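You operate a simulated robot arm through the tools that you are given. There is no shell and no other tool. Be economical: measure what you need, move in short steps, check, and stop when the job is done.

You are at the controls of a simulated robot arm. One attempt, no reset.

Task
Get the small yellow pan's lid ready for simmering: knob screwed tight, steam vent open, lid back on.
Fine: lay the lid in the wooden block to tighten it.

It is judged by the outcome, as a careful person would: the job done as asked, and still so three seconds after it is handed in. It fails if anything else is knocked over, pushed out of place, dropped, spilled or broken. A push-on lid holds only when it is set on centred and level and pressed home; a screw cap is set on level and turned clockwise until tight.

Robot
A 7-joint arm with a two-finger parallel gripper, fixed in place. Base frame: the origin is at the foot of the arm, x ahead of it, y to its left, z up; the work surface is at about z = 0. Lengths are in mm, angles in degrees, forces in N, time in s.
With the tool pointing down near the work surface it reaches from about 220 to 580 mm from the base axis. Its first joint turns from -66.0 to 66.0 degrees. Payload 2.5 kg.
The TCP is the grasp point between the finger pads, 23 mm short of the fingertips. In the tool frame z runs along the fingers and y along their closing line. The gripper opens to 94 mm. The fingers are 38 mm wide and 10 mm thick; the gripper's body (54 by 96 mm) begins 39 mm behind the TCP.
Orientation is that of the tool frame in the base frame, as a unit quaternion [w, x, y, z]. With the fingers straight down and closing along the base's y, the tool's x points along the base's -x, its y along +y and its z along -z.

Tools
- The arm moves only by the tool step_arm. Its argument "commands" is a list that holds one entry, the list of rows, each a list of 7 numbers: the turn, a rotation vector about the tool's x, y, z in degrees, then the shift along the tool's x, y, z in mm, then the finger opening in mm, from 0 to 94. In form: [[[wx, wy, wz, tx, ty, tz, gripper], ...]]. A call has 1 to 20 rows; each row is the pose to reach, as a shift and turn from the pose commanded when the call began, along the tool's axes at that moment. Each row takes 0.2 s and may step no farther than 50 mm and 8.6 degrees from the row before; otherwise, or with a gripper value out of range, the whole call is refused. A pose out of reach is approached as far as the arm can. The call stops where the force on the tool passes 40 N (or 10 N more than at its start, if that is more) or the arm is blocked; 0.2 s more then pass. The fingers move at their own pace (about 108 mm/s each) and stop on an object; they squeeze with about 35 N. The grip force told is the motor's: it shows also when the fingers shut on nothing. Time passes only in rows, and 0.2 s behind the last, so rows that repeat a pose let the fingers close. The reply holds the time, the measured pose of the TCP, the force on the tool along the base axes, the opening and the grip force, in the units named above and with some noise.
- Cameras (640 x 400 px; columns grow to the right, rows downward): "scene" is fixed at [102.2, -396.4, 543.6]; the picture's right is [0.94, -0.35, 0.00], its down [-0.20, -0.54, -0.82] and it looks along [0.29, 0.77, -0.57] (base axes); focal length 322 px, centre (320, 200). "wrist" rides on the gripper at [86, 16, -74] in the tool frame; the picture's right is [-0.18, 0.98, 0.00], its down [-0.58, -0.11, -0.81] and it looks along [-0.79, -0.15, 0.59] (tool axes); focal length 243 px, centre (320, 200). There is no depth. A picture from a camera that has moved, and an enlarged one, comes with that camera's place and axes in the base frame and with its lens.
- snapshot(camera): a new picture of that camera. No time passes.
- enlarge(camera, box): a new picture of the part [left, top, right, bottom] of that camera's present view, enlarged. No time passes.
- close_job(): hands the job in; it is judged then, once.

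Go step by step. Nothing tells you positions but the pictures and the camera data: compare them with the known pose of the tool, close in by small moves and look again before you grip or let go. The budget is 120 turns and 84 pictures, counting those below and the enlarged ones. Unless the task says otherwise, let go and move clear before handing in, and close with one line.

The tools are called as name(argument=value, ...) on one line, values as JSON. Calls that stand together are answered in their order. step_arm: Moves the arm, as the interface text tells. Its arguments: {"type":"object","properties":{"commands":{"type":"array","items":{"type":"array","items":{"type":"array","items":{"type":"number"}}}}},"required":["commands"]} The other tools are called the same way: snapshot (camera) takes a picture; enlarge (camera, box) takes an enlarged picture of a part of a camera's view; close_job () hands the job in.

At the start:

```text
clock: 0.0
eef_pos: [402.6, 186.8, 245.6]
orientation: [0.0, 0.001, 1.0, 0.0]
ft_force: [0.7, 0.5, 0.3]
width: 94.0
finger_force: 0.0
```

scene: 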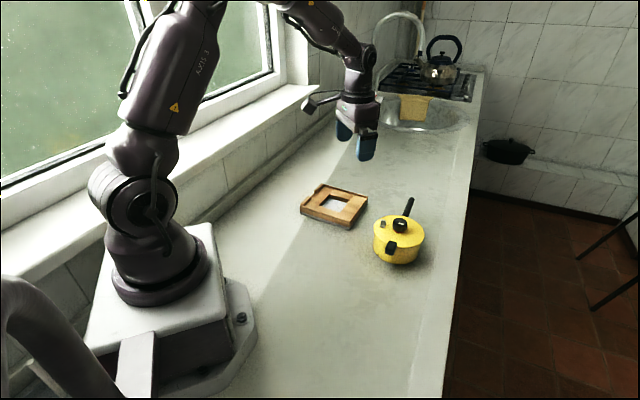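
wrist: 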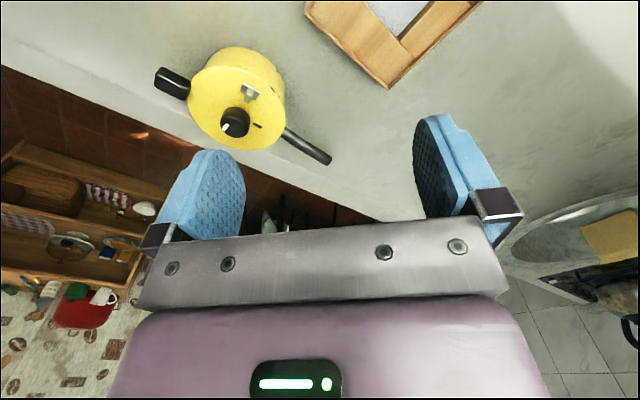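

I see a yellow pan with a lid (black knob, a small vent on it) and a wooden block with a recess. I'll enlarge both for details first.

enlarge(camera="scene", box=[290, 170, 450, 270])

enlarge(camera="wrist", box=[140, 20, 348, 180])

```text
4.00 times, centred on (370, 220) of scene
camera zoom: at [102.2, -396.4, 543.6], right [0.94, -0.35, 0.0], down [-0.2, -0.54, -0.82], along [0.29, 0.77, -0.57], focal length 1286 px, centre (120, 120)
```

zoom: 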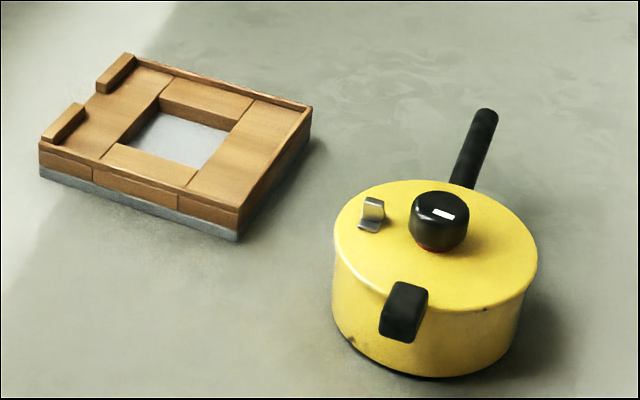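

```text
2.50 times, centred on (244, 100) of wrist
camera zoom: at [316.2, 203.3, 319.6], right [0.18, 0.98, 0.0], down [0.58, -0.11, 0.81], along [0.79, -0.15, -0.59], focal length 606 px, centre (510, 450)
```

zoom: 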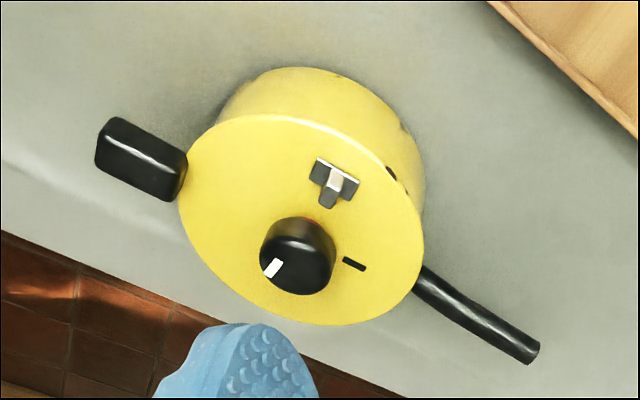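

I put the lid centre at about (469, 75, 60), roughly 119 mm across, with a loose knob (red ring showing). I'll move in for a closer look at the lid and block.

step_arm(commands=[[[0, 0, 0, -3, -35, 22, 94], [0, 0, 0, -6, -70, 44, 94], [0, 0, 0, -8, -92, 65, 94]]])

snapshot(camera="wrist")

```text
clock: 0.8
eef_pos: [407.1, 95.9, 180.1]
orientation: [0.0, 0.0, 1.0, -0.001]
ft_force: [0.1, 0.3, 0.4]
width: 93.9
finger_force: 0.1
```

```text
79 pictures are left
camera wrist: at [321.9, 112.7, 253.9], right [0.18, 0.98, 0.0], down [0.58, -0.11, 0.81], along [0.79, -0.15, -0.59], focal length 243 px, centre (320, 200)
```

wrist: 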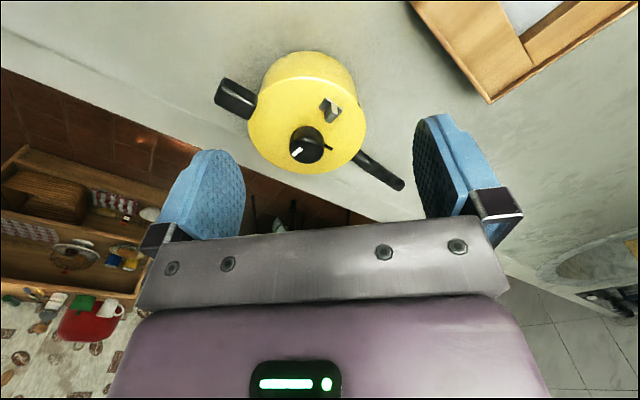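

enlarge(camera="wrist", box=[208, 40, 416, 195])

enlarge(camera="scene", box=[365, 190, 437, 235])

enlarge(camera="scene", box=[295, 175, 375, 235])

```text
2.58 times, centred on (312, 118) of wrist
camera zoom: at [321.9, 112.7, 253.9], right [0.18, 0.98, 0.0], down [0.58, -0.11, 0.81], along [0.79, -0.15, -0.59], focal length 626 px, centre (341, 413)
```

zoom: 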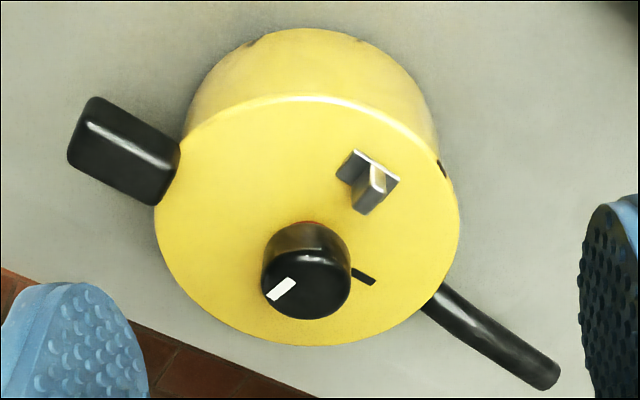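

```text
8.89 times, centred on (401, 212) of scene
camera zoom: at [102.2, -396.4, 543.6], right [0.94, -0.35, 0.0], down [-0.2, -0.54, -0.82], along [0.29, 0.77, -0.57], focal length 2858 px, centre (-400, 89)
```

zoom: 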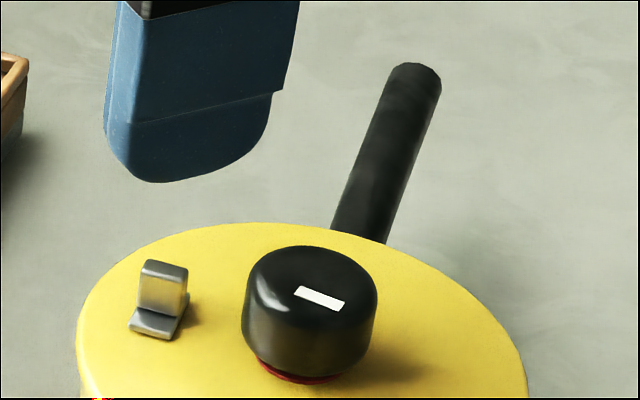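

```text
6.67 times, centred on (335, 205) of scene
camera zoom: at [102.2, -396.4, 543.6], right [0.94, -0.35, 0.0], down [-0.2, -0.54, -0.82], along [0.29, 0.77, -0.57], focal length 2144 px, centre (220, 167)
```

zoom: 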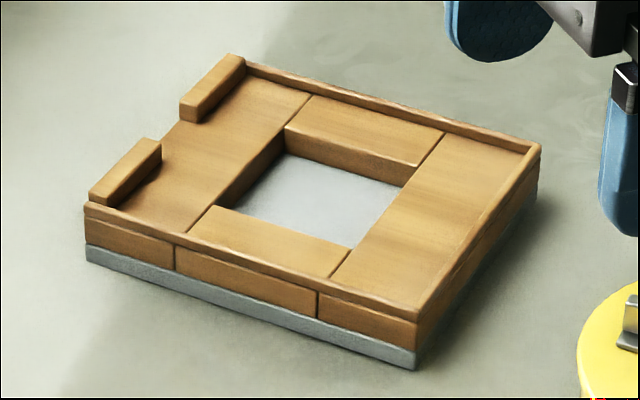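

The vent tab sits about 36 mm from the knob at 130°, and the handle and a black index mark lie at about 40°. The block is near (401, 278) at the same angle. I'll turn the fingers to the 40° line over the knob and check.

step_arm(commands=[[[0, 0, 8.4, -10, -4, 6, 94], [0, 0, 16.8, -20, -8, 12, 94], [0, 0, 25.2, -30, -12, 18, 94], [0, 0, 33.6, -40, -16, 24, 80], [0, 0, 42, -50, -20, 30, 70], [0, 0, 50, -60, -22, 35, 70], [0, 0, 50, -60, -22, 35, 70]]])

snapshot(camera="wrist")

enlarge(camera="scene", box=[350, 170, 446, 230])

```text
clock: 2.4
eef_pos: [469.6, 73.7, 144.6]
orientation: [0.0, 0.424, 0.906, 0.0]
ft_force: [0.4, -0.7, 0.9]
width: 69.8
finger_force: 0.0
```

```text
75 pictures are left
camera wrist: at [427.3, 150.3, 220.1], right [0.87, 0.49, 0.0], down [0.29, -0.52, 0.81], along [0.39, -0.7, -0.59], focal length 243 px, centre (320, 200)
```

wrist: 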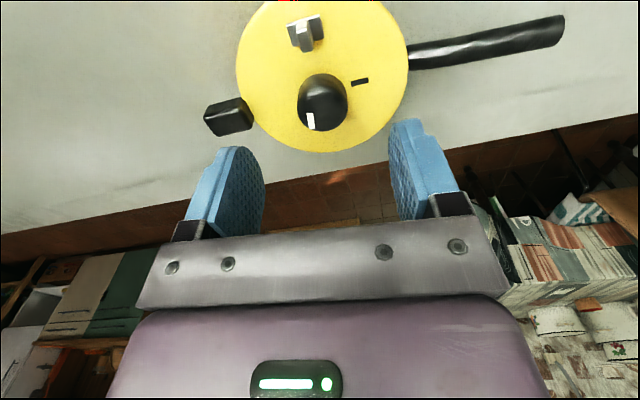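

```text
6.67 times, centred on (398, 200) of scene
camera zoom: at [102.2, -396.4, 543.6], right [0.94, -0.35, 0.0], down [-0.2, -0.54, -0.82], along [0.29, 0.77, -0.57], focal length 2144 px, centre (-200, 200)
```

zoom: 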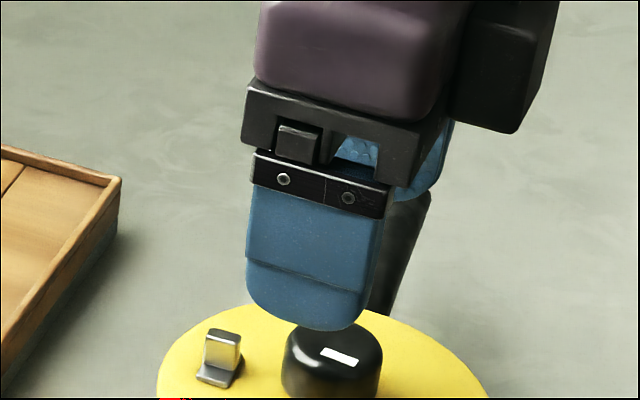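

enlarge(camera="wrist", box=[240, 0, 416, 110])

enlarge(camera="wrist", box=[270, 60, 390, 135])

```text
3.64 times, centred on (328, 55) of wrist
camera zoom: at [427.3, 150.3, 220.1], right [0.87, 0.49, 0.0], down [0.29, -0.52, 0.81], along [0.39, -0.7, -0.59], focal length 882 px, centre (291, 727)
```

zoom: 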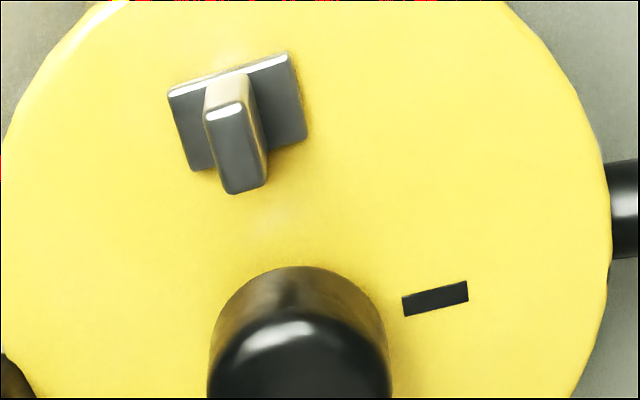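

```text
5.33 times, centred on (330, 98) of wrist
camera zoom: at [427.3, 150.3, 220.1], right [0.87, 0.49, 0.0], down [0.29, -0.52, 0.81], along [0.39, -0.7, -0.59], focal length 1294 px, centre (267, 747)
```

zoom: 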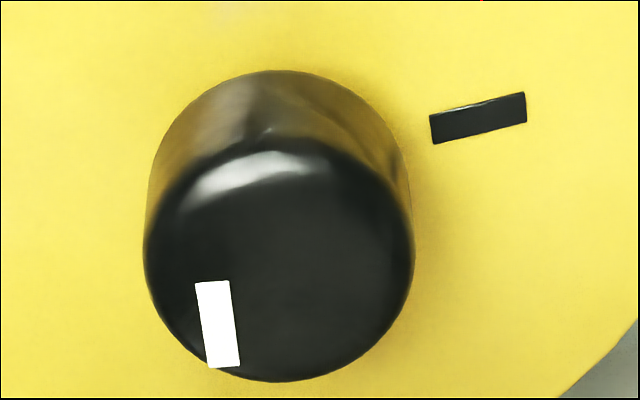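

The knob is about 31 mm wide at (470, 74.5) and the gripper is centred on it. I'll descend with the fingertips just above the lid and close gently.

step_arm(commands=[[[0, 0, 0, 0, 0, 20, 70], [0, 0, 0, 0, 0, 40, 70], [0, 0, 0, 0, 0, 53, 70], [0, 0, 0, 0, 0, 53, 70]]])

enlarge(camera="scene", box=[350, 190, 446, 250])

snapshot(camera="wrist")

```text
clock: 3.4
eef_pos: [470.7, 72.7, 92.7]
orientation: [0.001, 0.422, 0.906, 0.0]
ft_force: [0.4, 0.9, -0.4]
width: 70.1
finger_force: 0.0
```

```text
6.67 times, centred on (398, 220) of scene
camera zoom: at [102.2, -396.4, 543.6], right [0.94, -0.35, 0.0], down [-0.2, -0.54, -0.82], along [0.29, 0.77, -0.57], focal length 2144 px, centre (-200, 67)
```

zoom: 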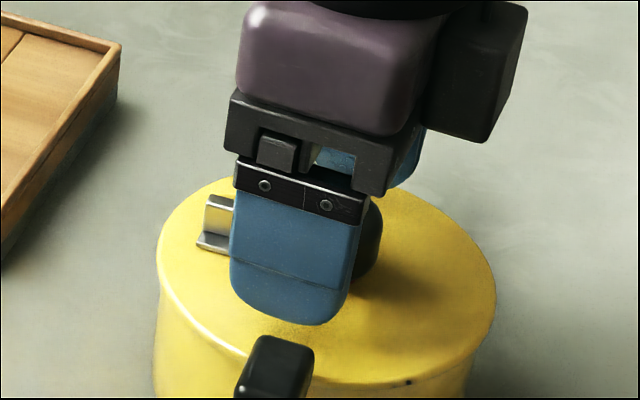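

```text
70 pictures are left
camera wrist: at [428.0, 150.0, 166.6], right [0.87, 0.49, 0.0], down [0.29, -0.52, 0.81], along [0.4, -0.7, -0.59], focal length 243 px, centre (320, 200)
```

wrist: 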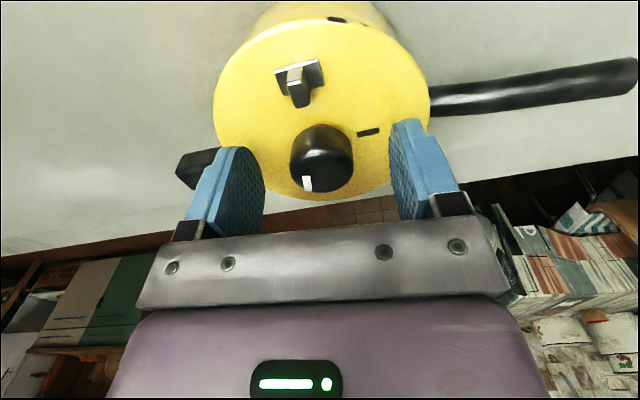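

The knob is between the pads. I'll close on it and lift slowly.

step_arm(commands=[[[0, 0, 0, 1.5, 0, 0, 30], [0, 0, 0, 1.5, 0, 0, 20], [0, 0, 0, 1.5, 0, 0, 15], [0, 0, 0, 1.5, 0, 0, 15]]])

```text
clock: 4.4
eef_pos: [469.7, 74.2, 91.3]
orientation: [0.001, 0.423, 0.906, -0.001]
ft_force: [-1.1, -0.6, -0.4]
width: 31.8
finger_force: 34.7
```

step_arm(commands=[[[0, 0, 0, 0, 0, -3, 15], [0, 0, 0, 0, 0, -6, 15], [0, 0, 0, 0, 0, -12, 15], [0, 0, 0, 0, 0, -24, 15], [0, 0, 0, 0, 0, -44, 15]]])

enlarge(camera="scene", box=[334, 170, 462, 270])

```text
clock: 5.6
eef_pos: [468.3, 74.9, 136.7]
orientation: [0.0, 0.422, 0.907, 0.0]
ft_force: [0.7, 0.0, -2.6]
width: 31.6
finger_force: 34.8
```

```text
4.00 times, centred on (398, 220) of scene
camera zoom: at [102.2, -396.4, 543.6], right [0.94, -0.35, 0.0], down [-0.2, -0.54, -0.82], along [0.29, 0.77, -0.57], focal length 1286 px, centre (8, 120)
```

zoom: 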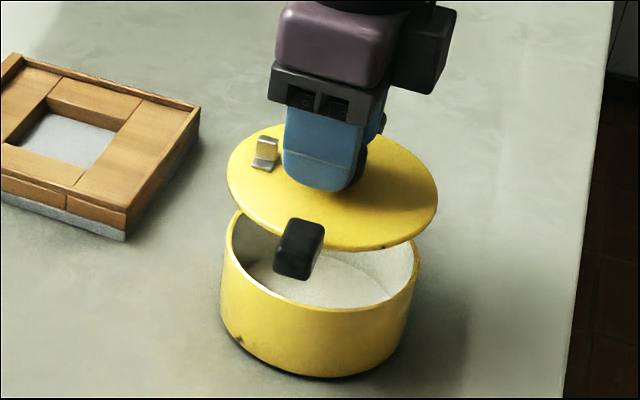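

The lid is off and hangs level. Before bringing it over, I'll measure the block more closely.

enlarge(camera="scene", box=[296, 178, 372, 226])

snapshot(camera="wrist")

```text
8.33 times, centred on (334, 202) of scene
camera zoom: at [102.2, -396.4, 543.6], right [0.94, -0.35, 0.0], down [-0.2, -0.54, -0.82], along [0.29, 0.77, -0.57], focal length 2680 px, centre (203, 183)
```

zoom: 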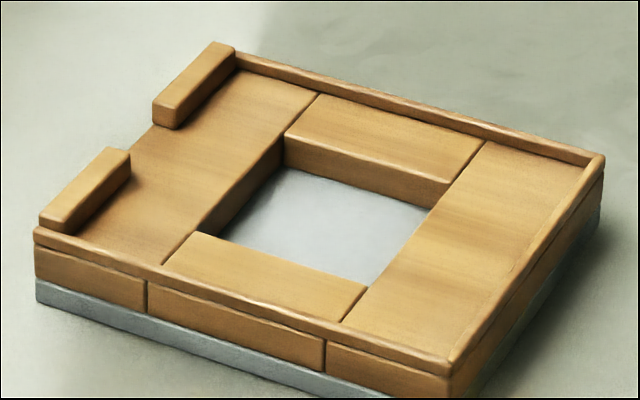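

```text
67 pictures are left
camera wrist: at [426.2, 151.7, 210.8], right [0.87, 0.49, 0.0], down [0.29, -0.52, 0.81], along [0.4, -0.7, -0.59], focal length 243 px, centre (320, 200)
```

wrist: 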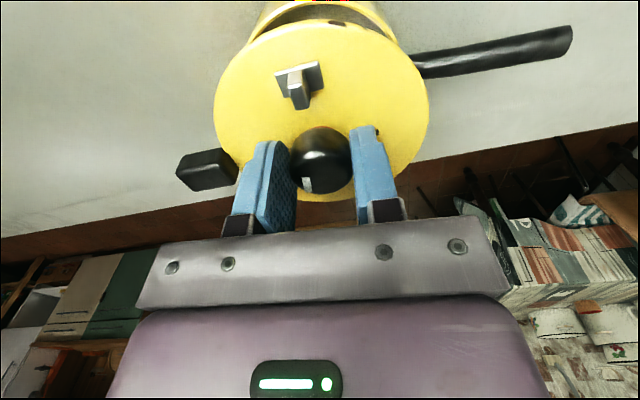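

The block's rims and square hole are mapped; its centre is near (395, 274). I'll raise the lid and tilt it toward the scene camera to see the underside.

step_arm(commands=[[[0, 0, 0, 0, 0, -40, 15], [0, 0, 0, 10, -1, -80, 15], [0, 0, 0, 25, -3, -120, 15], [0, 0, 0, 40, -5, -155, 15], [8, 0, 0, 52, -7, -185, 15], [16, 0, 0, 52, -7, -190, 15], [24, 0, 0, 52, -7, -190, 15], [32, 0, 0, 52, -7, -190, 15], [40, 0, 0, 52, -7, -190, 15], [48, 0, 0, 52, -7, -190, 15], [52, 0, 0, 52, -7, -190, 15]]])

snapshot(camera="scene")

```text
clock: 8.0
eef_pos: [418.9, 71.3, 305.0]
orientation: [-0.177, 0.399, 0.817, -0.376]
ft_force: [-0.8, -0.4, -2.5]
width: 31.7
finger_force: 34.9
out of reach, approached as far as the arm can: row 10, 11
```

```text
66 pictures are left
```

scene: 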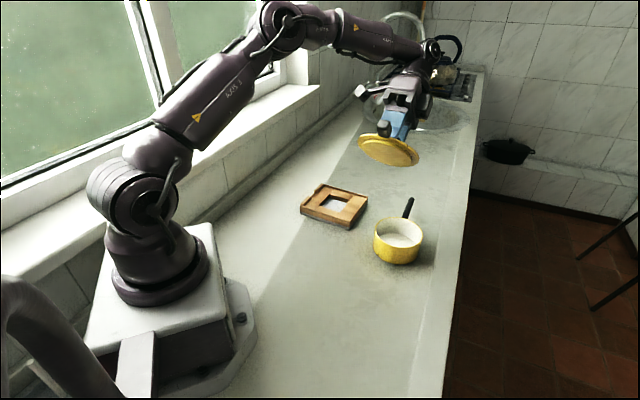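

enlarge(camera="scene", box=[348, 125, 428, 175])

```text
8.00 times, centred on (388, 150) of scene
camera zoom: at [102.2, -396.4, 543.6], right [0.94, -0.35, 0.0], down [-0.2, -0.54, -0.82], along [0.29, 0.77, -0.57], focal length 2572 px, centre (-224, 600)
```

zoom: 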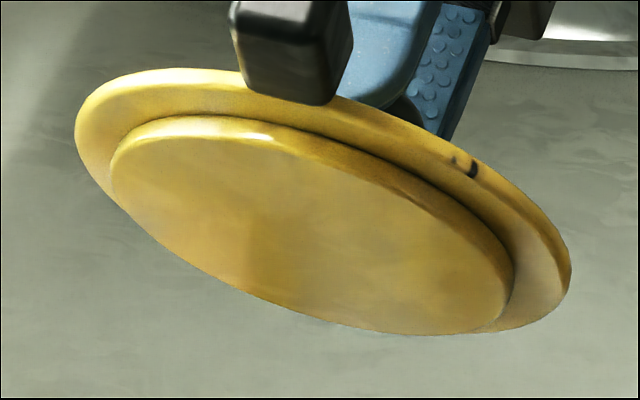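

The underside has a round plug, and the short black grip belongs to the lid: it sticks out at about 223° and should go in the gap between the block's cleats at about 131°. I'll untilt, then rotate the lid about 90° clockwise in the air.

step_arm(commands=[[[-8, 0, 0, 0, 0, 0, 15], [-16, 0, 0, 0, 0, 0, 15], [-24, 0, 0, 0, 0, 0, 15], [-32, 0, 0, 0, 0, 0, 15], [-40, 0, 0, 0, 0, 0, 15], [-48, 0, 0, 0, 0, 0, 15], [-49.1, 0, 0, 0, 0, 0, 15]]])

```text
clock: 9.6
eef_pos: [419.4, 70.6, 306.7]
orientation: [0.006, 0.437, 0.899, -0.003]
ft_force: [-0.7, -0.5, -2.2]
width: 31.6
finger_force: 34.8
```

step_arm(commands=[[[0, 0.8, 8.2, 16, 10, 0, 15], [0, 0.8, 16.4, 32, 19, 0, 15], [0, 0.8, 24.6, 48, 29, 10, 15], [0, 0.8, 32.8, 64, 39, 20, 15], [0, 0.8, 41, 80, 49, 30, 15], [0, 0.8, 49.2, 96, 59, 45, 15], [0, 0.8, 57.4, 112, 68, 60, 15], [0, 0.8, 65.6, 128, 78, 75, 15], [0, 0.8, 73.8, 144, 88, 90, 15], [0, 0.8, 82, 160, 98, 105, 15], [0, 0.8, 90, 174, 106, 120, 15], [0, 0.8, 90, 174, 106, 120, 15]]])

snapshot(camera="scene")

snapshot(camera="wrist")

```text
clock: 12.2
eef_pos: [396.1, 271.7, 183.1]
orientation: [0.001, 0.945, 0.326, 0.004]
ft_force: [0.0, 0.3, -2.4]
width: 31.7
finger_force: 35.2
```

```text
64 pictures are left
```

scene: 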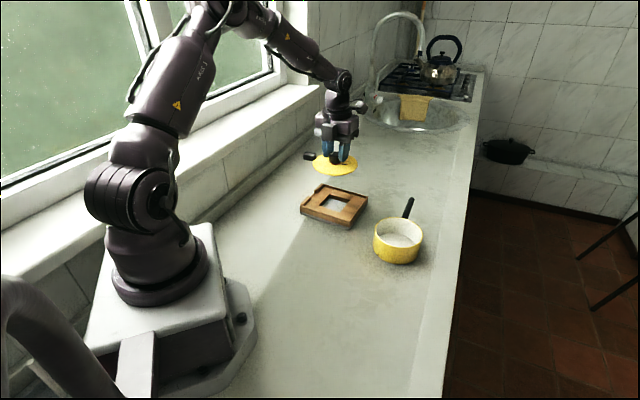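

```text
63 pictures are left
camera wrist: at [474.6, 313.0, 258.0], right [0.46, -0.89, 0.0], down [-0.53, -0.27, 0.8], along [-0.71, -0.37, -0.6], focal length 243 px, centre (320, 200)
```

wrist: 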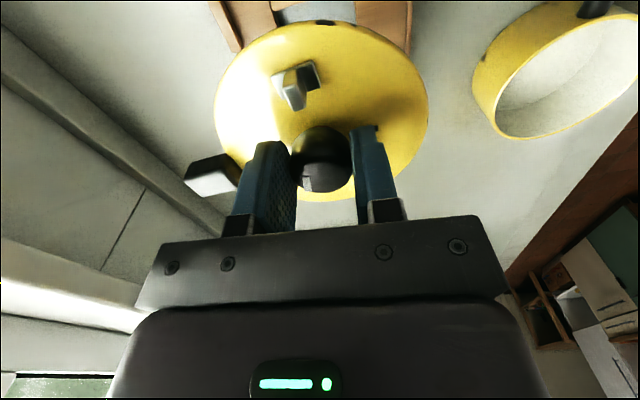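

step_arm(commands=[[[0, 0, 0, 0, 0, 25, 15], [0, 0, 0, 0, 0, 50, 15], [0, 0, 0, 0, 0, 83, 15], [0, 0, 0, 0, 0, 83, 15]]])

enlarge(camera="scene", box=[286, 150, 382, 230])

snapshot(camera="wrist")

```text
clock: 13.2
eef_pos: [396.0, 272.1, 99.1]
orientation: [0.001, 0.945, 0.327, 0.004]
ft_force: [-0.1, -0.6, -2.4]
width: 31.6
finger_force: 35.1
```

```text
5.00 times, centred on (334, 190) of scene
camera zoom: at [102.2, -396.4, 543.6], right [0.94, -0.35, 0.0], down [-0.2, -0.54, -0.82], along [0.29, 0.77, -0.57], focal length 1608 px, centre (250, 250)
```

zoom: 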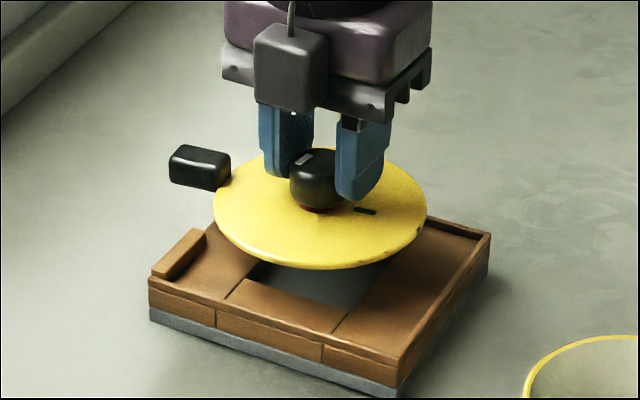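

```text
61 pictures are left
camera wrist: at [473.6, 313.1, 174.3], right [0.46, -0.89, 0.0], down [-0.53, -0.28, 0.8], along [-0.71, -0.37, -0.6], focal length 243 px, centre (320, 200)
```

wrist: 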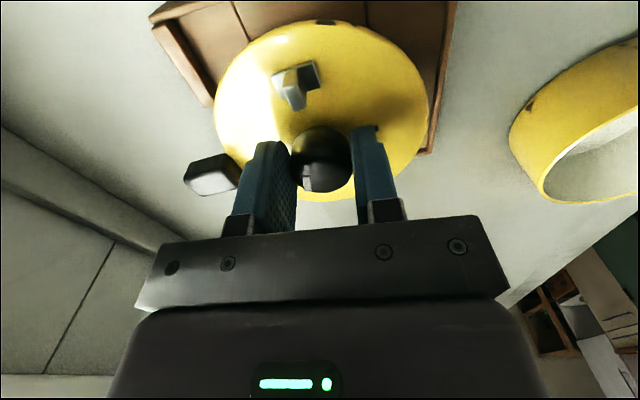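

enlarge(camera="scene", box=[304, 170, 352, 200])

enlarge(camera="wrist", box=[140, 0, 460, 200])

```text
13.33 times, centred on (328, 185) of scene
camera zoom: at [102.2, -396.4, 543.6], right [0.94, -0.35, 0.0], down [-0.2, -0.54, -0.82], along [0.29, 0.77, -0.57], focal length 4287 px, centre (213, 400)
```

zoom: 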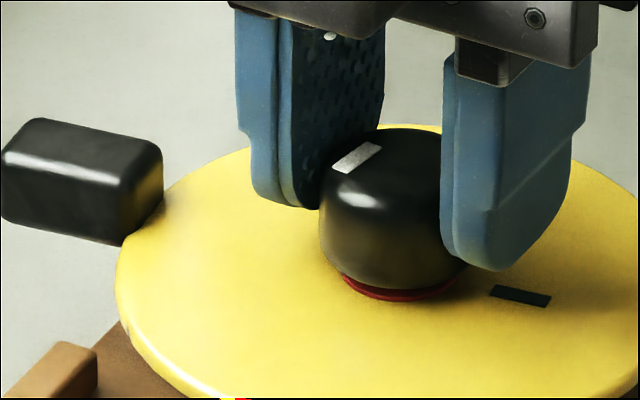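

```text
2.00 times, centred on (300, 100) of wrist
camera zoom: at [473.6, 313.1, 174.3], right [0.46, -0.89, 0.0], down [-0.53, -0.28, 0.8], along [-0.71, -0.37, -0.6], focal length 485 px, centre (360, 400)
```

zoom: 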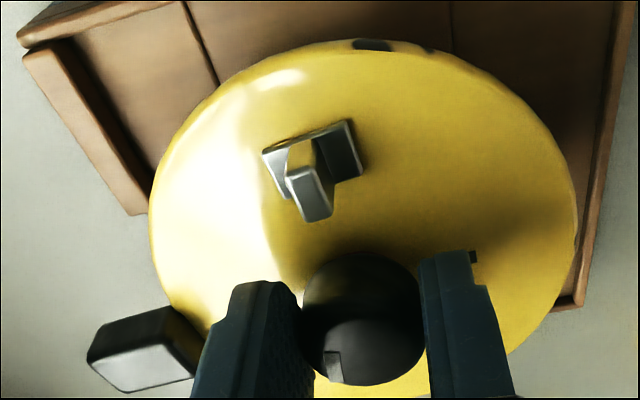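

The lid is about 5° off the block's axis. I'll turn it a further 5° clockwise, nudge it 2 mm, and lower partway.

step_arm(commands=[[[0, 0, 2.5, 0, 0, 0, 15], [0, 0, 5, -1.5, -1.5, 0, 15], [0, 0, 5, -1.5, -1.5, 8, 15], [0, 0, 5, -1.5, -1.5, 14, 15], [0, 0, 5, -1.5, -1.5, 14, 15]]])

enlarge(camera="scene", box=[290, 160, 370, 230])

enlarge(camera="wrist", box=[140, 0, 460, 200])

```text
clock: 14.4
eef_pos: [394.7, 271.6, 86.7]
orientation: [0.001, 0.958, 0.287, 0.004]
ft_force: [-0.1, 0.1, -2.4]
width: 31.8
finger_force: 35.2
```

```text
5.71 times, centred on (330, 195) of scene
camera zoom: at [102.2, -396.4, 543.6], right [0.94, -0.35, 0.0], down [-0.2, -0.54, -0.82], along [0.29, 0.77, -0.57], focal length 1837 px, centre (263, 229)
```

zoom: 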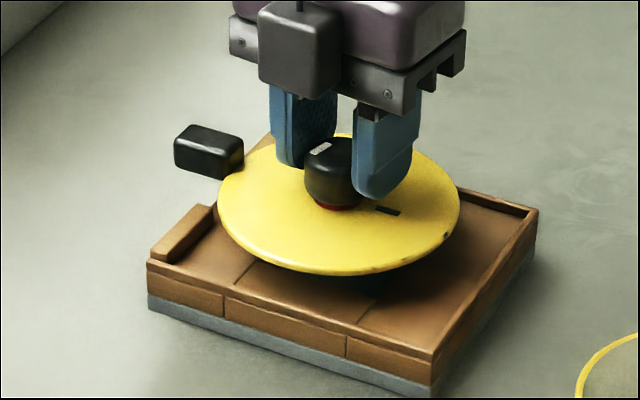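

```text
2.00 times, centred on (300, 100) of wrist
camera zoom: at [475.3, 305.9, 161.1], right [0.39, -0.92, 0.0], down [-0.55, -0.23, 0.8], along [-0.74, -0.31, -0.6], focal length 485 px, centre (360, 400)
```

zoom: 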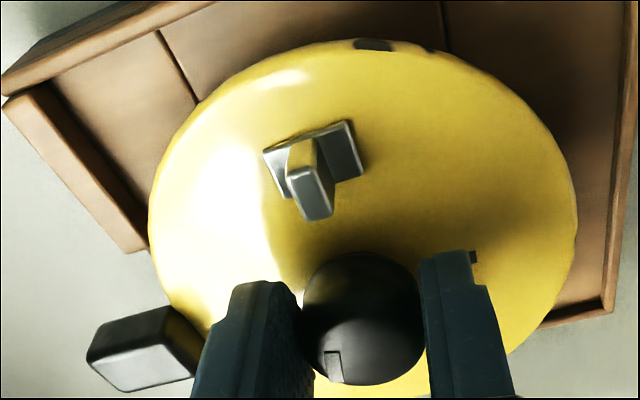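

step_arm(commands=[[[0, 0, 0, 2.3, 3.1, 0, 15], [0, 0, 0, 2.3, 3.1, 5, 15], [0, 0, 0, 2.3, 3.1, 9, 15], [0, 0, 0, 2.3, 3.1, 9, 15]]])

enlarge(camera="scene", box=[290, 170, 370, 220])

enlarge(camera="wrist", box=[140, 0, 460, 200])

```text
clock: 15.4
eef_pos: [398.1, 271.2, 77.1]
orientation: [0.0, 0.958, 0.286, 0.004]
ft_force: [0.4, -0.8, -2.8]
width: 31.8
finger_force: 35.5
```

```text
8.00 times, centred on (330, 195) of scene
camera zoom: at [102.2, -396.4, 543.6], right [0.94, -0.35, 0.0], down [-0.2, -0.54, -0.82], along [0.29, 0.77, -0.57], focal length 2572 px, centre (240, 240)
```

zoom: 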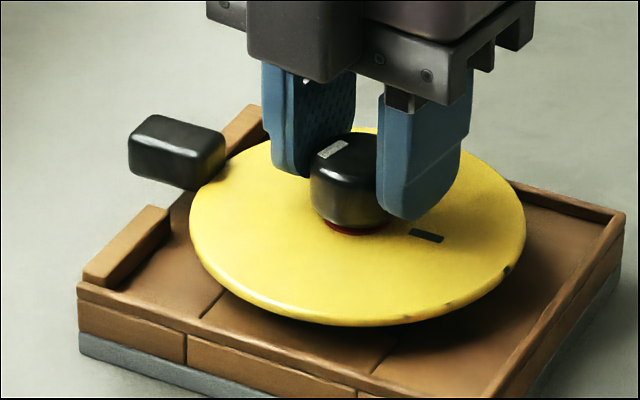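

```text
2.00 times, centred on (300, 100) of wrist
camera zoom: at [479.5, 305.1, 152.2], right [0.38, -0.92, 0.0], down [-0.55, -0.23, 0.8], along [-0.74, -0.31, -0.6], focal length 485 px, centre (360, 400)
```

zoom: 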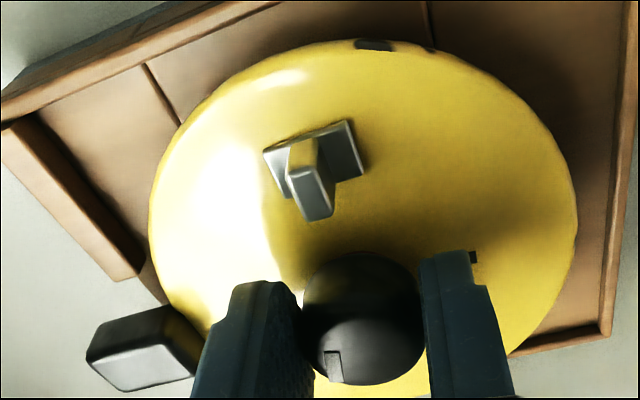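

The grip sits a few mm too close to the front cleat, so I'll shift about 4 mm toward the back and lower a bit more.

step_arm(commands=[[[0, 0, 0, 2.9, -2.6, 0, 15], [0, 0, 0, 2.9, -2.6, 3, 15], [0, 0, 0, 2.9, -2.6, 5, 15], [0, 0, 0, 2.9, -2.6, 5, 15]]])

enlarge(camera="scene", box=[296, 175, 344, 205])

enlarge(camera="wrist", box=[140, 80, 300, 200])

```text
clock: 16.4
eef_pos: [399.3, 275.1, 71.5]
orientation: [0.001, 0.958, 0.286, 0.005]
ft_force: [-0.2, -0.8, -1.7]
width: 31.5
finger_force: 35.3
```

```text
13.33 times, centred on (320, 190) of scene
camera zoom: at [102.2, -396.4, 543.6], right [0.94, -0.35, 0.0], down [-0.2, -0.54, -0.82], along [0.29, 0.77, -0.57], focal length 4287 px, centre (320, 333)
```

zoom: 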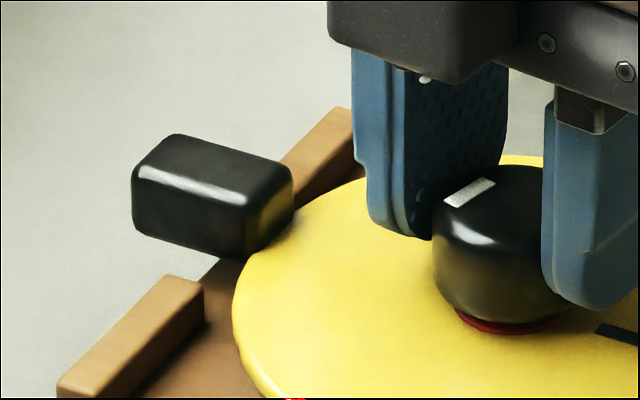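

```text
3.33 times, centred on (220, 140) of wrist
camera zoom: at [480.1, 309.1, 147.1], right [0.39, -0.92, 0.0], down [-0.55, -0.23, 0.8], along [-0.74, -0.31, -0.6], focal length 809 px, centre (653, 400)
```

zoom: 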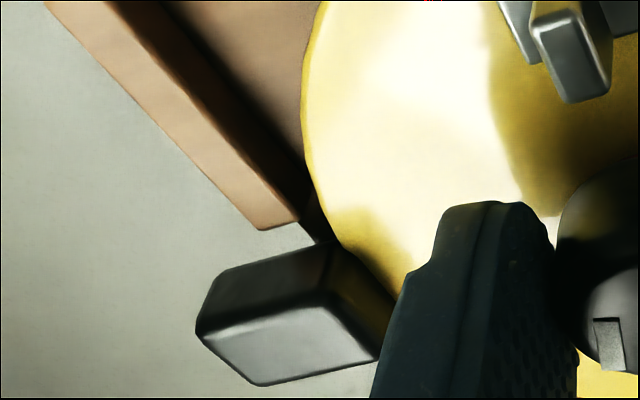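

step_arm(commands=[[[0, 0, 0, -0.7, 0, 1.5, 15], [0, 0, 0, -0.7, 0, 3, 15], [0, 0, 0, -0.7, 0, 3, 15]]])

enlarge(camera="scene", box=[296, 175, 344, 205])

enlarge(camera="wrist", box=[140, 80, 300, 200])

```text
clock: 17.2
eef_pos: [398.3, 275.5, 70.0]
orientation: [0.001, 0.958, 0.287, 0.004]
ft_force: [0.4, -0.3, -2.6]
width: 31.9
finger_force: 34.5
```

```text
13.33 times, centred on (320, 190) of scene
camera zoom: at [102.2, -396.4, 543.6], right [0.94, -0.35, 0.0], down [-0.2, -0.54, -0.82], along [0.29, 0.77, -0.57], focal length 4287 px, centre (320, 333)
```

zoom: 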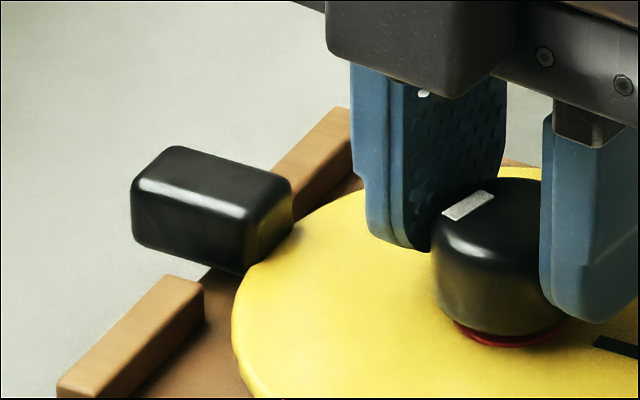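

```text
3.33 times, centred on (220, 140) of wrist
camera zoom: at [479.8, 308.9, 144.2], right [0.39, -0.92, 0.0], down [-0.55, -0.23, 0.8], along [-0.74, -0.31, -0.6], focal length 809 px, centre (653, 400)
```

zoom: 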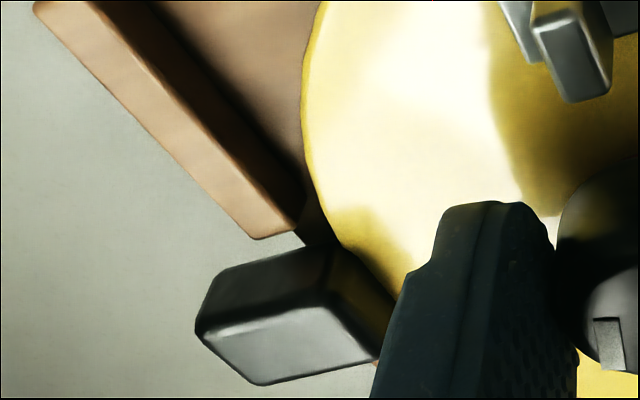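

step_arm(commands=[[[0, 0, 0, 0, 0, 1.5, 15], [0, 0, 0, 0, 0, 3, 15], [0, 0, 0, 0, 0, 4.5, 15], [0, 0, 0, 0, 0, 4.5, 15]]])

enlarge(camera="scene", box=[290, 170, 370, 220])

enlarge(camera="wrist", box=[140, 80, 300, 200])

```text
clock: 18.2
eef_pos: [398.8, 275.4, 65.6]
orientation: [0.0, 0.958, 0.286, 0.007]
ft_force: [-2.0, -0.1, 19.6]
width: 31.5
finger_force: 35.5
```

```text
8.00 times, centred on (330, 195) of scene
camera zoom: at [102.1, -396.5, 543.6], right [0.94, -0.35, 0.0], down [-0.2, -0.54, -0.82], along [0.29, 0.77, -0.57], focal length 2572 px, centre (240, 240)
```

zoom: 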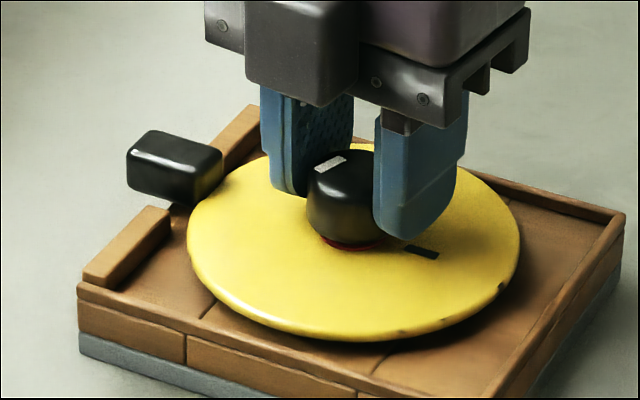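

```text
3.33 times, centred on (220, 140) of wrist
camera zoom: at [480.4, 309.4, 141.5], right [0.39, -0.92, 0.0], down [-0.56, -0.23, 0.8], along [-0.74, -0.31, -0.6], focal length 809 px, centre (653, 400)
```

zoom: 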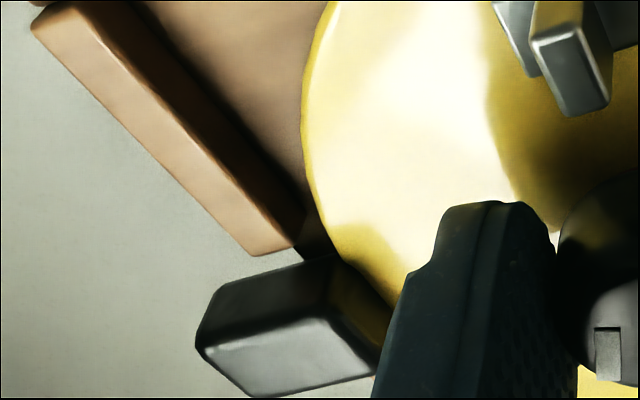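

Contact at 20 N with the grip lying between the cleats, so the lid seems seated. I'll ease off and release, then look.

step_arm(commands=[[[0, 0, 0, 0, 0, -2, 15], [0, 0, 0, 0, 0, -2, 40], [0, 0, 0, 0, 0, -2, 60], [0, 0, 0, 0, 0, -20, 60], [0, 0, 0, 0, 0, -60, 60]]])

enlarge(camera="scene", box=[290, 170, 370, 220])

snapshot(camera="wrist")

```text
clock: 19.4
eef_pos: [398.0, 274.9, 125.1]
orientation: [0.001, 0.958, 0.287, 0.003]
ft_force: [-0.7, 0.5, -0.3]
width: 60.0
finger_force: 0.1
```

```text
8.00 times, centred on (330, 195) of scene
camera zoom: at [102.2, -396.4, 543.6], right [0.94, -0.35, 0.0], down [-0.2, -0.54, -0.82], along [0.29, 0.77, -0.57], focal length 2572 px, centre (240, 240)
```

zoom: 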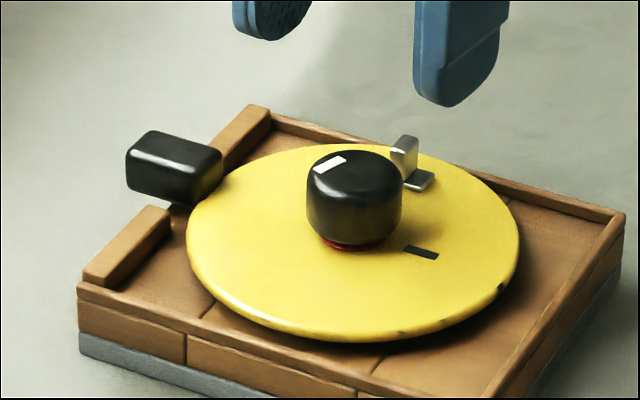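

```text
47 pictures are left
camera wrist: at [479.1, 308.3, 200.0], right [0.39, -0.92, 0.0], down [-0.55, -0.23, 0.8], along [-0.74, -0.31, -0.6], focal length 243 px, centre (320, 200)
```

wrist: 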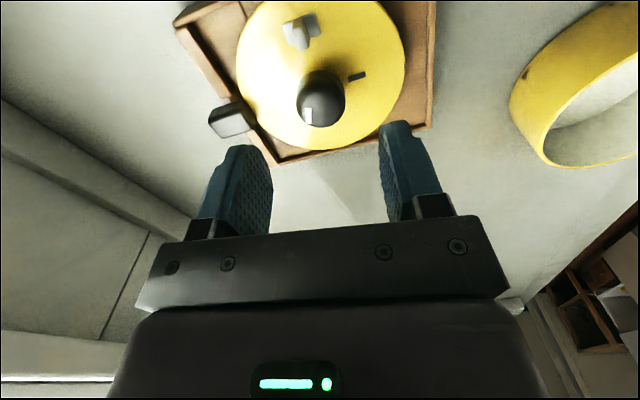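

The lid lies level with its grip between the cleats, so it can't turn. I'll back the fingers off 36° counter-clockwise, grip the knob, and turn it clockwise, keeping clear of the vent tab.

step_arm(commands=[[[0, 0, -8, 0, 0, 0, 60], [0, 0, -16, 0, 0, 0, 60], [0, 0, -24, 0, 0, 0, 60], [0, 0, -32, 0, 0, 15, 60], [0, 0, -36, 0, 0, 40, 60], [0, 0, -36, 0, 0, 57, 60], [0, 0, -36, 0, 0, 57, 40], [0, 0, -36, 0, 0, 57, 20], [0, 0, -36, 0, 0, 57, 15], [0, 0, -36, 0, 0, 57, 15], [0, 0, -28, 0, 0, 57, 15], [0, 0, -20, 0, 0, 57, 15], [0, 0, -12, 0, 0, 57, 15], [0, 0, -4, 0, 0, 57, 15], [0, 0, 4, 0, 0, 57, 15], [0, 0, 12, 0, 0, 57, 15]]])

enlarge(camera="scene", box=[290, 170, 370, 220])

```text
clock: 22.8
eef_pos: [398.9, 274.5, 68.8]
orientation: [-0.001, 0.983, 0.183, 0.003]
ft_force: [0.5, -2.2, 9.7]
width: 31.5
finger_force: 34.6
```

```text
8.00 times, centred on (330, 195) of scene
camera zoom: at [102.1, -396.4, 543.6], right [0.94, -0.35, 0.0], down [-0.2, -0.54, -0.82], along [0.29, 0.77, -0.57], focal length 2572 px, centre (240, 240)
```

zoom: 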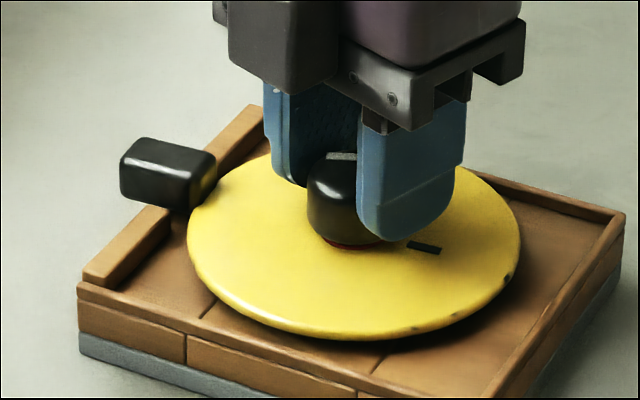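

step_arm(commands=[[[0, 0, 8, 0, 0, 0, 15], [0, 0, 16, 0, 0, 0, 15], [0, 0, 24, 0, 0, 0, 15], [0, 0, 24, 0, 0, 0, 15]]])

enlarge(camera="scene", box=[290, 170, 370, 220])

```text
clock: 23.6
eef_pos: [406.9, 242.0, 63.2]
orientation: [-0.009, 1.0, -0.012, 0.008]
ft_force: [-1.8, -2.2, 5.1]
width: 31.3
finger_force: 34.8
out of reach, approached as far as the arm can: row 2, 3, 4
stopped in row 4: the force on the tool passed its limit (the readings are from after the stop); the commanded pose is now the measured one
```

```text
8.00 times, centred on (330, 195) of scene
camera zoom: at [102.1, -396.4, 543.6], right [0.94, -0.35, 0.0], down [-0.2, -0.54, -0.82], along [0.29, 0.77, -0.57], focal length 2572 px, centre (240, 240)
```

zoom: 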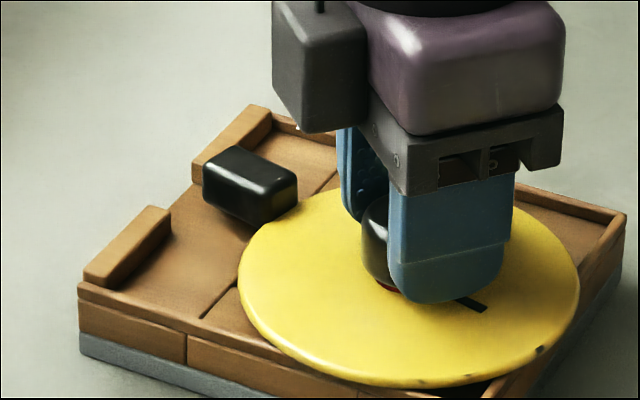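

The arm hit a wrist limit and dragged the lid out of the gap, though I'm still holding it and the block hasn't moved. I'll lift it clear and re-seat it, then use a wrist angle with more room.

step_arm(commands=[[[0, 0, 0, 0, 0, -5, 15], [0, 0, 0, 0, 0, -15, 15], [0, 0, 0, 0, 0, -30, 15], [0, 0, -8, 0, 0, -40, 15], [0, 0, -16, 0, 0, -40, 15], [0, 0, -16, 0, 0, -40, 15]]])

enlarge(camera="scene", box=[286, 150, 398, 220])

snapshot(camera="wrist")

```text
clock: 25.0
eef_pos: [406.5, 242.2, 103.9]
orientation: [-0.009, 0.992, 0.128, 0.01]
ft_force: [0.1, 0.1, -1.8]
width: 31.3
finger_force: 35.0
out of reach, approached as far as the arm can: row 3
```

```text
5.71 times, centred on (342, 185) of scene
camera zoom: at [102.2, -396.4, 543.6], right [0.94, -0.35, 0.0], down [-0.2, -0.54, -0.82], along [0.29, 0.77, -0.57], focal length 1837 px, centre (194, 286)
```

zoom: 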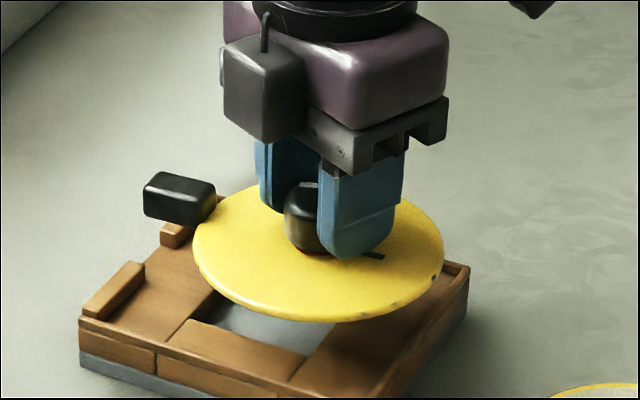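

```text
43 pictures are left
camera wrist: at [493.4, 247.6, 179.3], right [0.07, -1.0, -0.02], down [-0.6, -0.06, 0.8], along [-0.79, -0.05, -0.61], focal length 243 px, centre (320, 200)
```

wrist: 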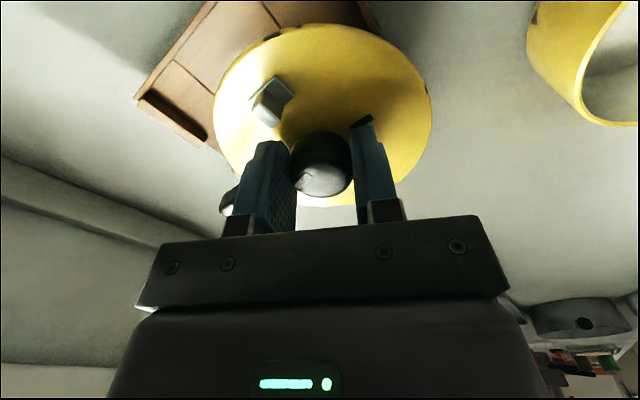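

step_arm(commands=[[[-0.9, -1.3, 0, 0, -12, 0, 15], [-0.9, -1.3, 0, 0.4, -24, 0, 15], [-0.9, -1.3, 0, 0.7, -34, 0, 15], [-0.9, -1.3, 0, 0.7, -34, 12, 15], [-0.9, -1.3, 0, 0.7, -34, 26, 15], [-0.9, -1.3, 0, 0.7, -34, 26, 15]]])

enlarge(camera="scene", box=[290, 170, 370, 220])

enlarge(camera="wrist", box=[140, 0, 460, 200])

```text
clock: 26.4
eef_pos: [398.7, 276.1, 77.2]
orientation: [0.001, 0.992, 0.128, -0.001]
ft_force: [0.0, -0.4, -1.9]
width: 31.2
finger_force: 35.0
```

```text
8.00 times, centred on (330, 195) of scene
camera zoom: at [102.2, -396.4, 543.6], right [0.94, -0.35, 0.0], down [-0.2, -0.54, -0.82], along [0.29, 0.77, -0.57], focal length 2572 px, centre (240, 240)
```

zoom: 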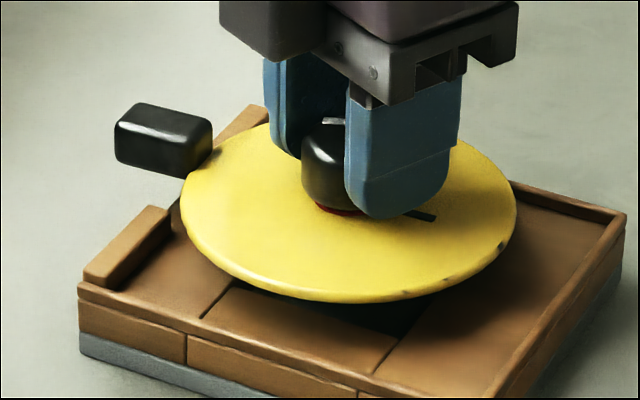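

```text
2.00 times, centred on (300, 100) of wrist
camera zoom: at [486.3, 282.5, 151.3], right [0.07, -1.0, 0.0], down [-0.59, -0.04, 0.81], along [-0.81, -0.06, -0.59], focal length 485 px, centre (360, 400)
```

zoom: 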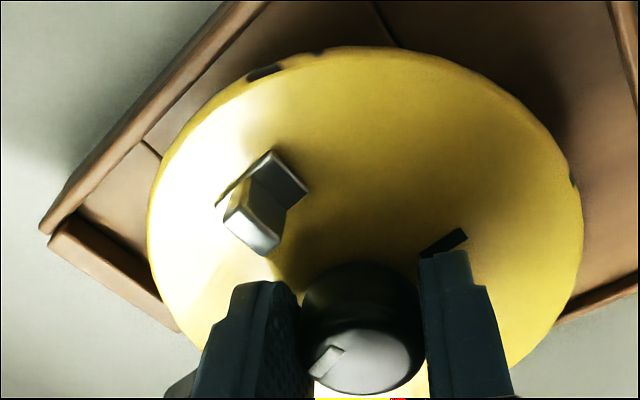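

step_arm(commands=[[[0, 0, 1, 1.7, 1.2, 0, 15], [0, 0, 1, 1.7, 1.2, 4, 15], [0, 0, 1, 1.7, 1.2, 8, 15], [0, 0, 1, 1.7, 1.2, 10, 15], [0, 0, 1, 1.7, 1.2, 11.5, 15], [0, 0, 1, 1.7, 1.2, 11.5, 15]]])

enlarge(camera="scene", box=[290, 170, 370, 220])

```text
clock: 27.8
eef_pos: [400.1, 274.0, 66.8]
orientation: [0.001, 0.993, 0.119, -0.002]
ft_force: [-0.9, 1.3, -2.2]
width: 31.3
finger_force: 35.2
```

```text
8.00 times, centred on (330, 195) of scene
camera zoom: at [102.2, -396.4, 543.6], right [0.94, -0.35, 0.0], down [-0.2, -0.54, -0.82], along [0.29, 0.77, -0.57], focal length 2572 px, centre (240, 240)
```

zoom: 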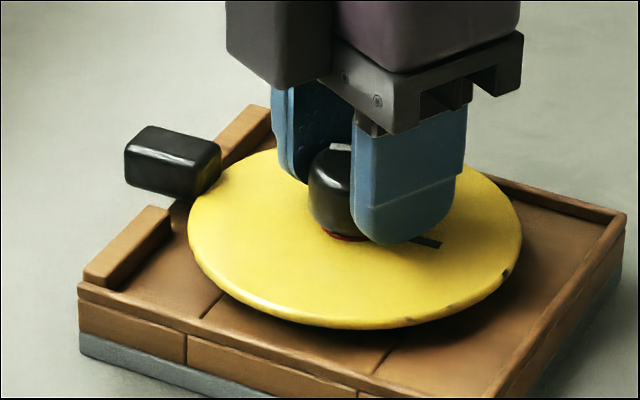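

step_arm(commands=[[[0, 0, 0, 0, 0, 1.5, 15], [0, 0, 0, 0, 0, 3, 15], [0, 0, 0, 0, 0, 4.5, 15], [0, 0, 0, 0, 0, 5.5, 15], [0, 0, 0, 0, 0, 5.5, 15]]])

enlarge(camera="scene", box=[290, 170, 370, 220])

```text
clock: 28.8
eef_pos: [401.8, 276.0, 65.6]
orientation: [0.0, 0.993, 0.118, 0.0]
ft_force: [-2.9, -2.1, 5.2]
width: 31.4
finger_force: 34.3
stopped in row 4: the force on the tool passed its limit (the readings are from after the stop); the commanded pose is now the measured one
```

```text
8.00 times, centred on (330, 195) of scene
camera zoom: at [102.1, -396.4, 543.6], right [0.94, -0.35, 0.0], down [-0.2, -0.54, -0.82], along [0.29, 0.77, -0.57], focal length 2572 px, centre (240, 240)
```

zoom: 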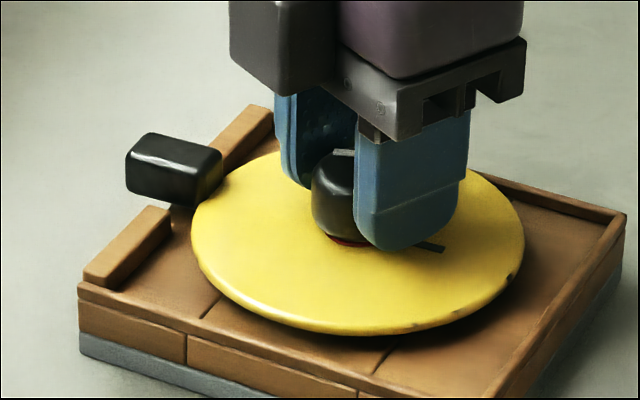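

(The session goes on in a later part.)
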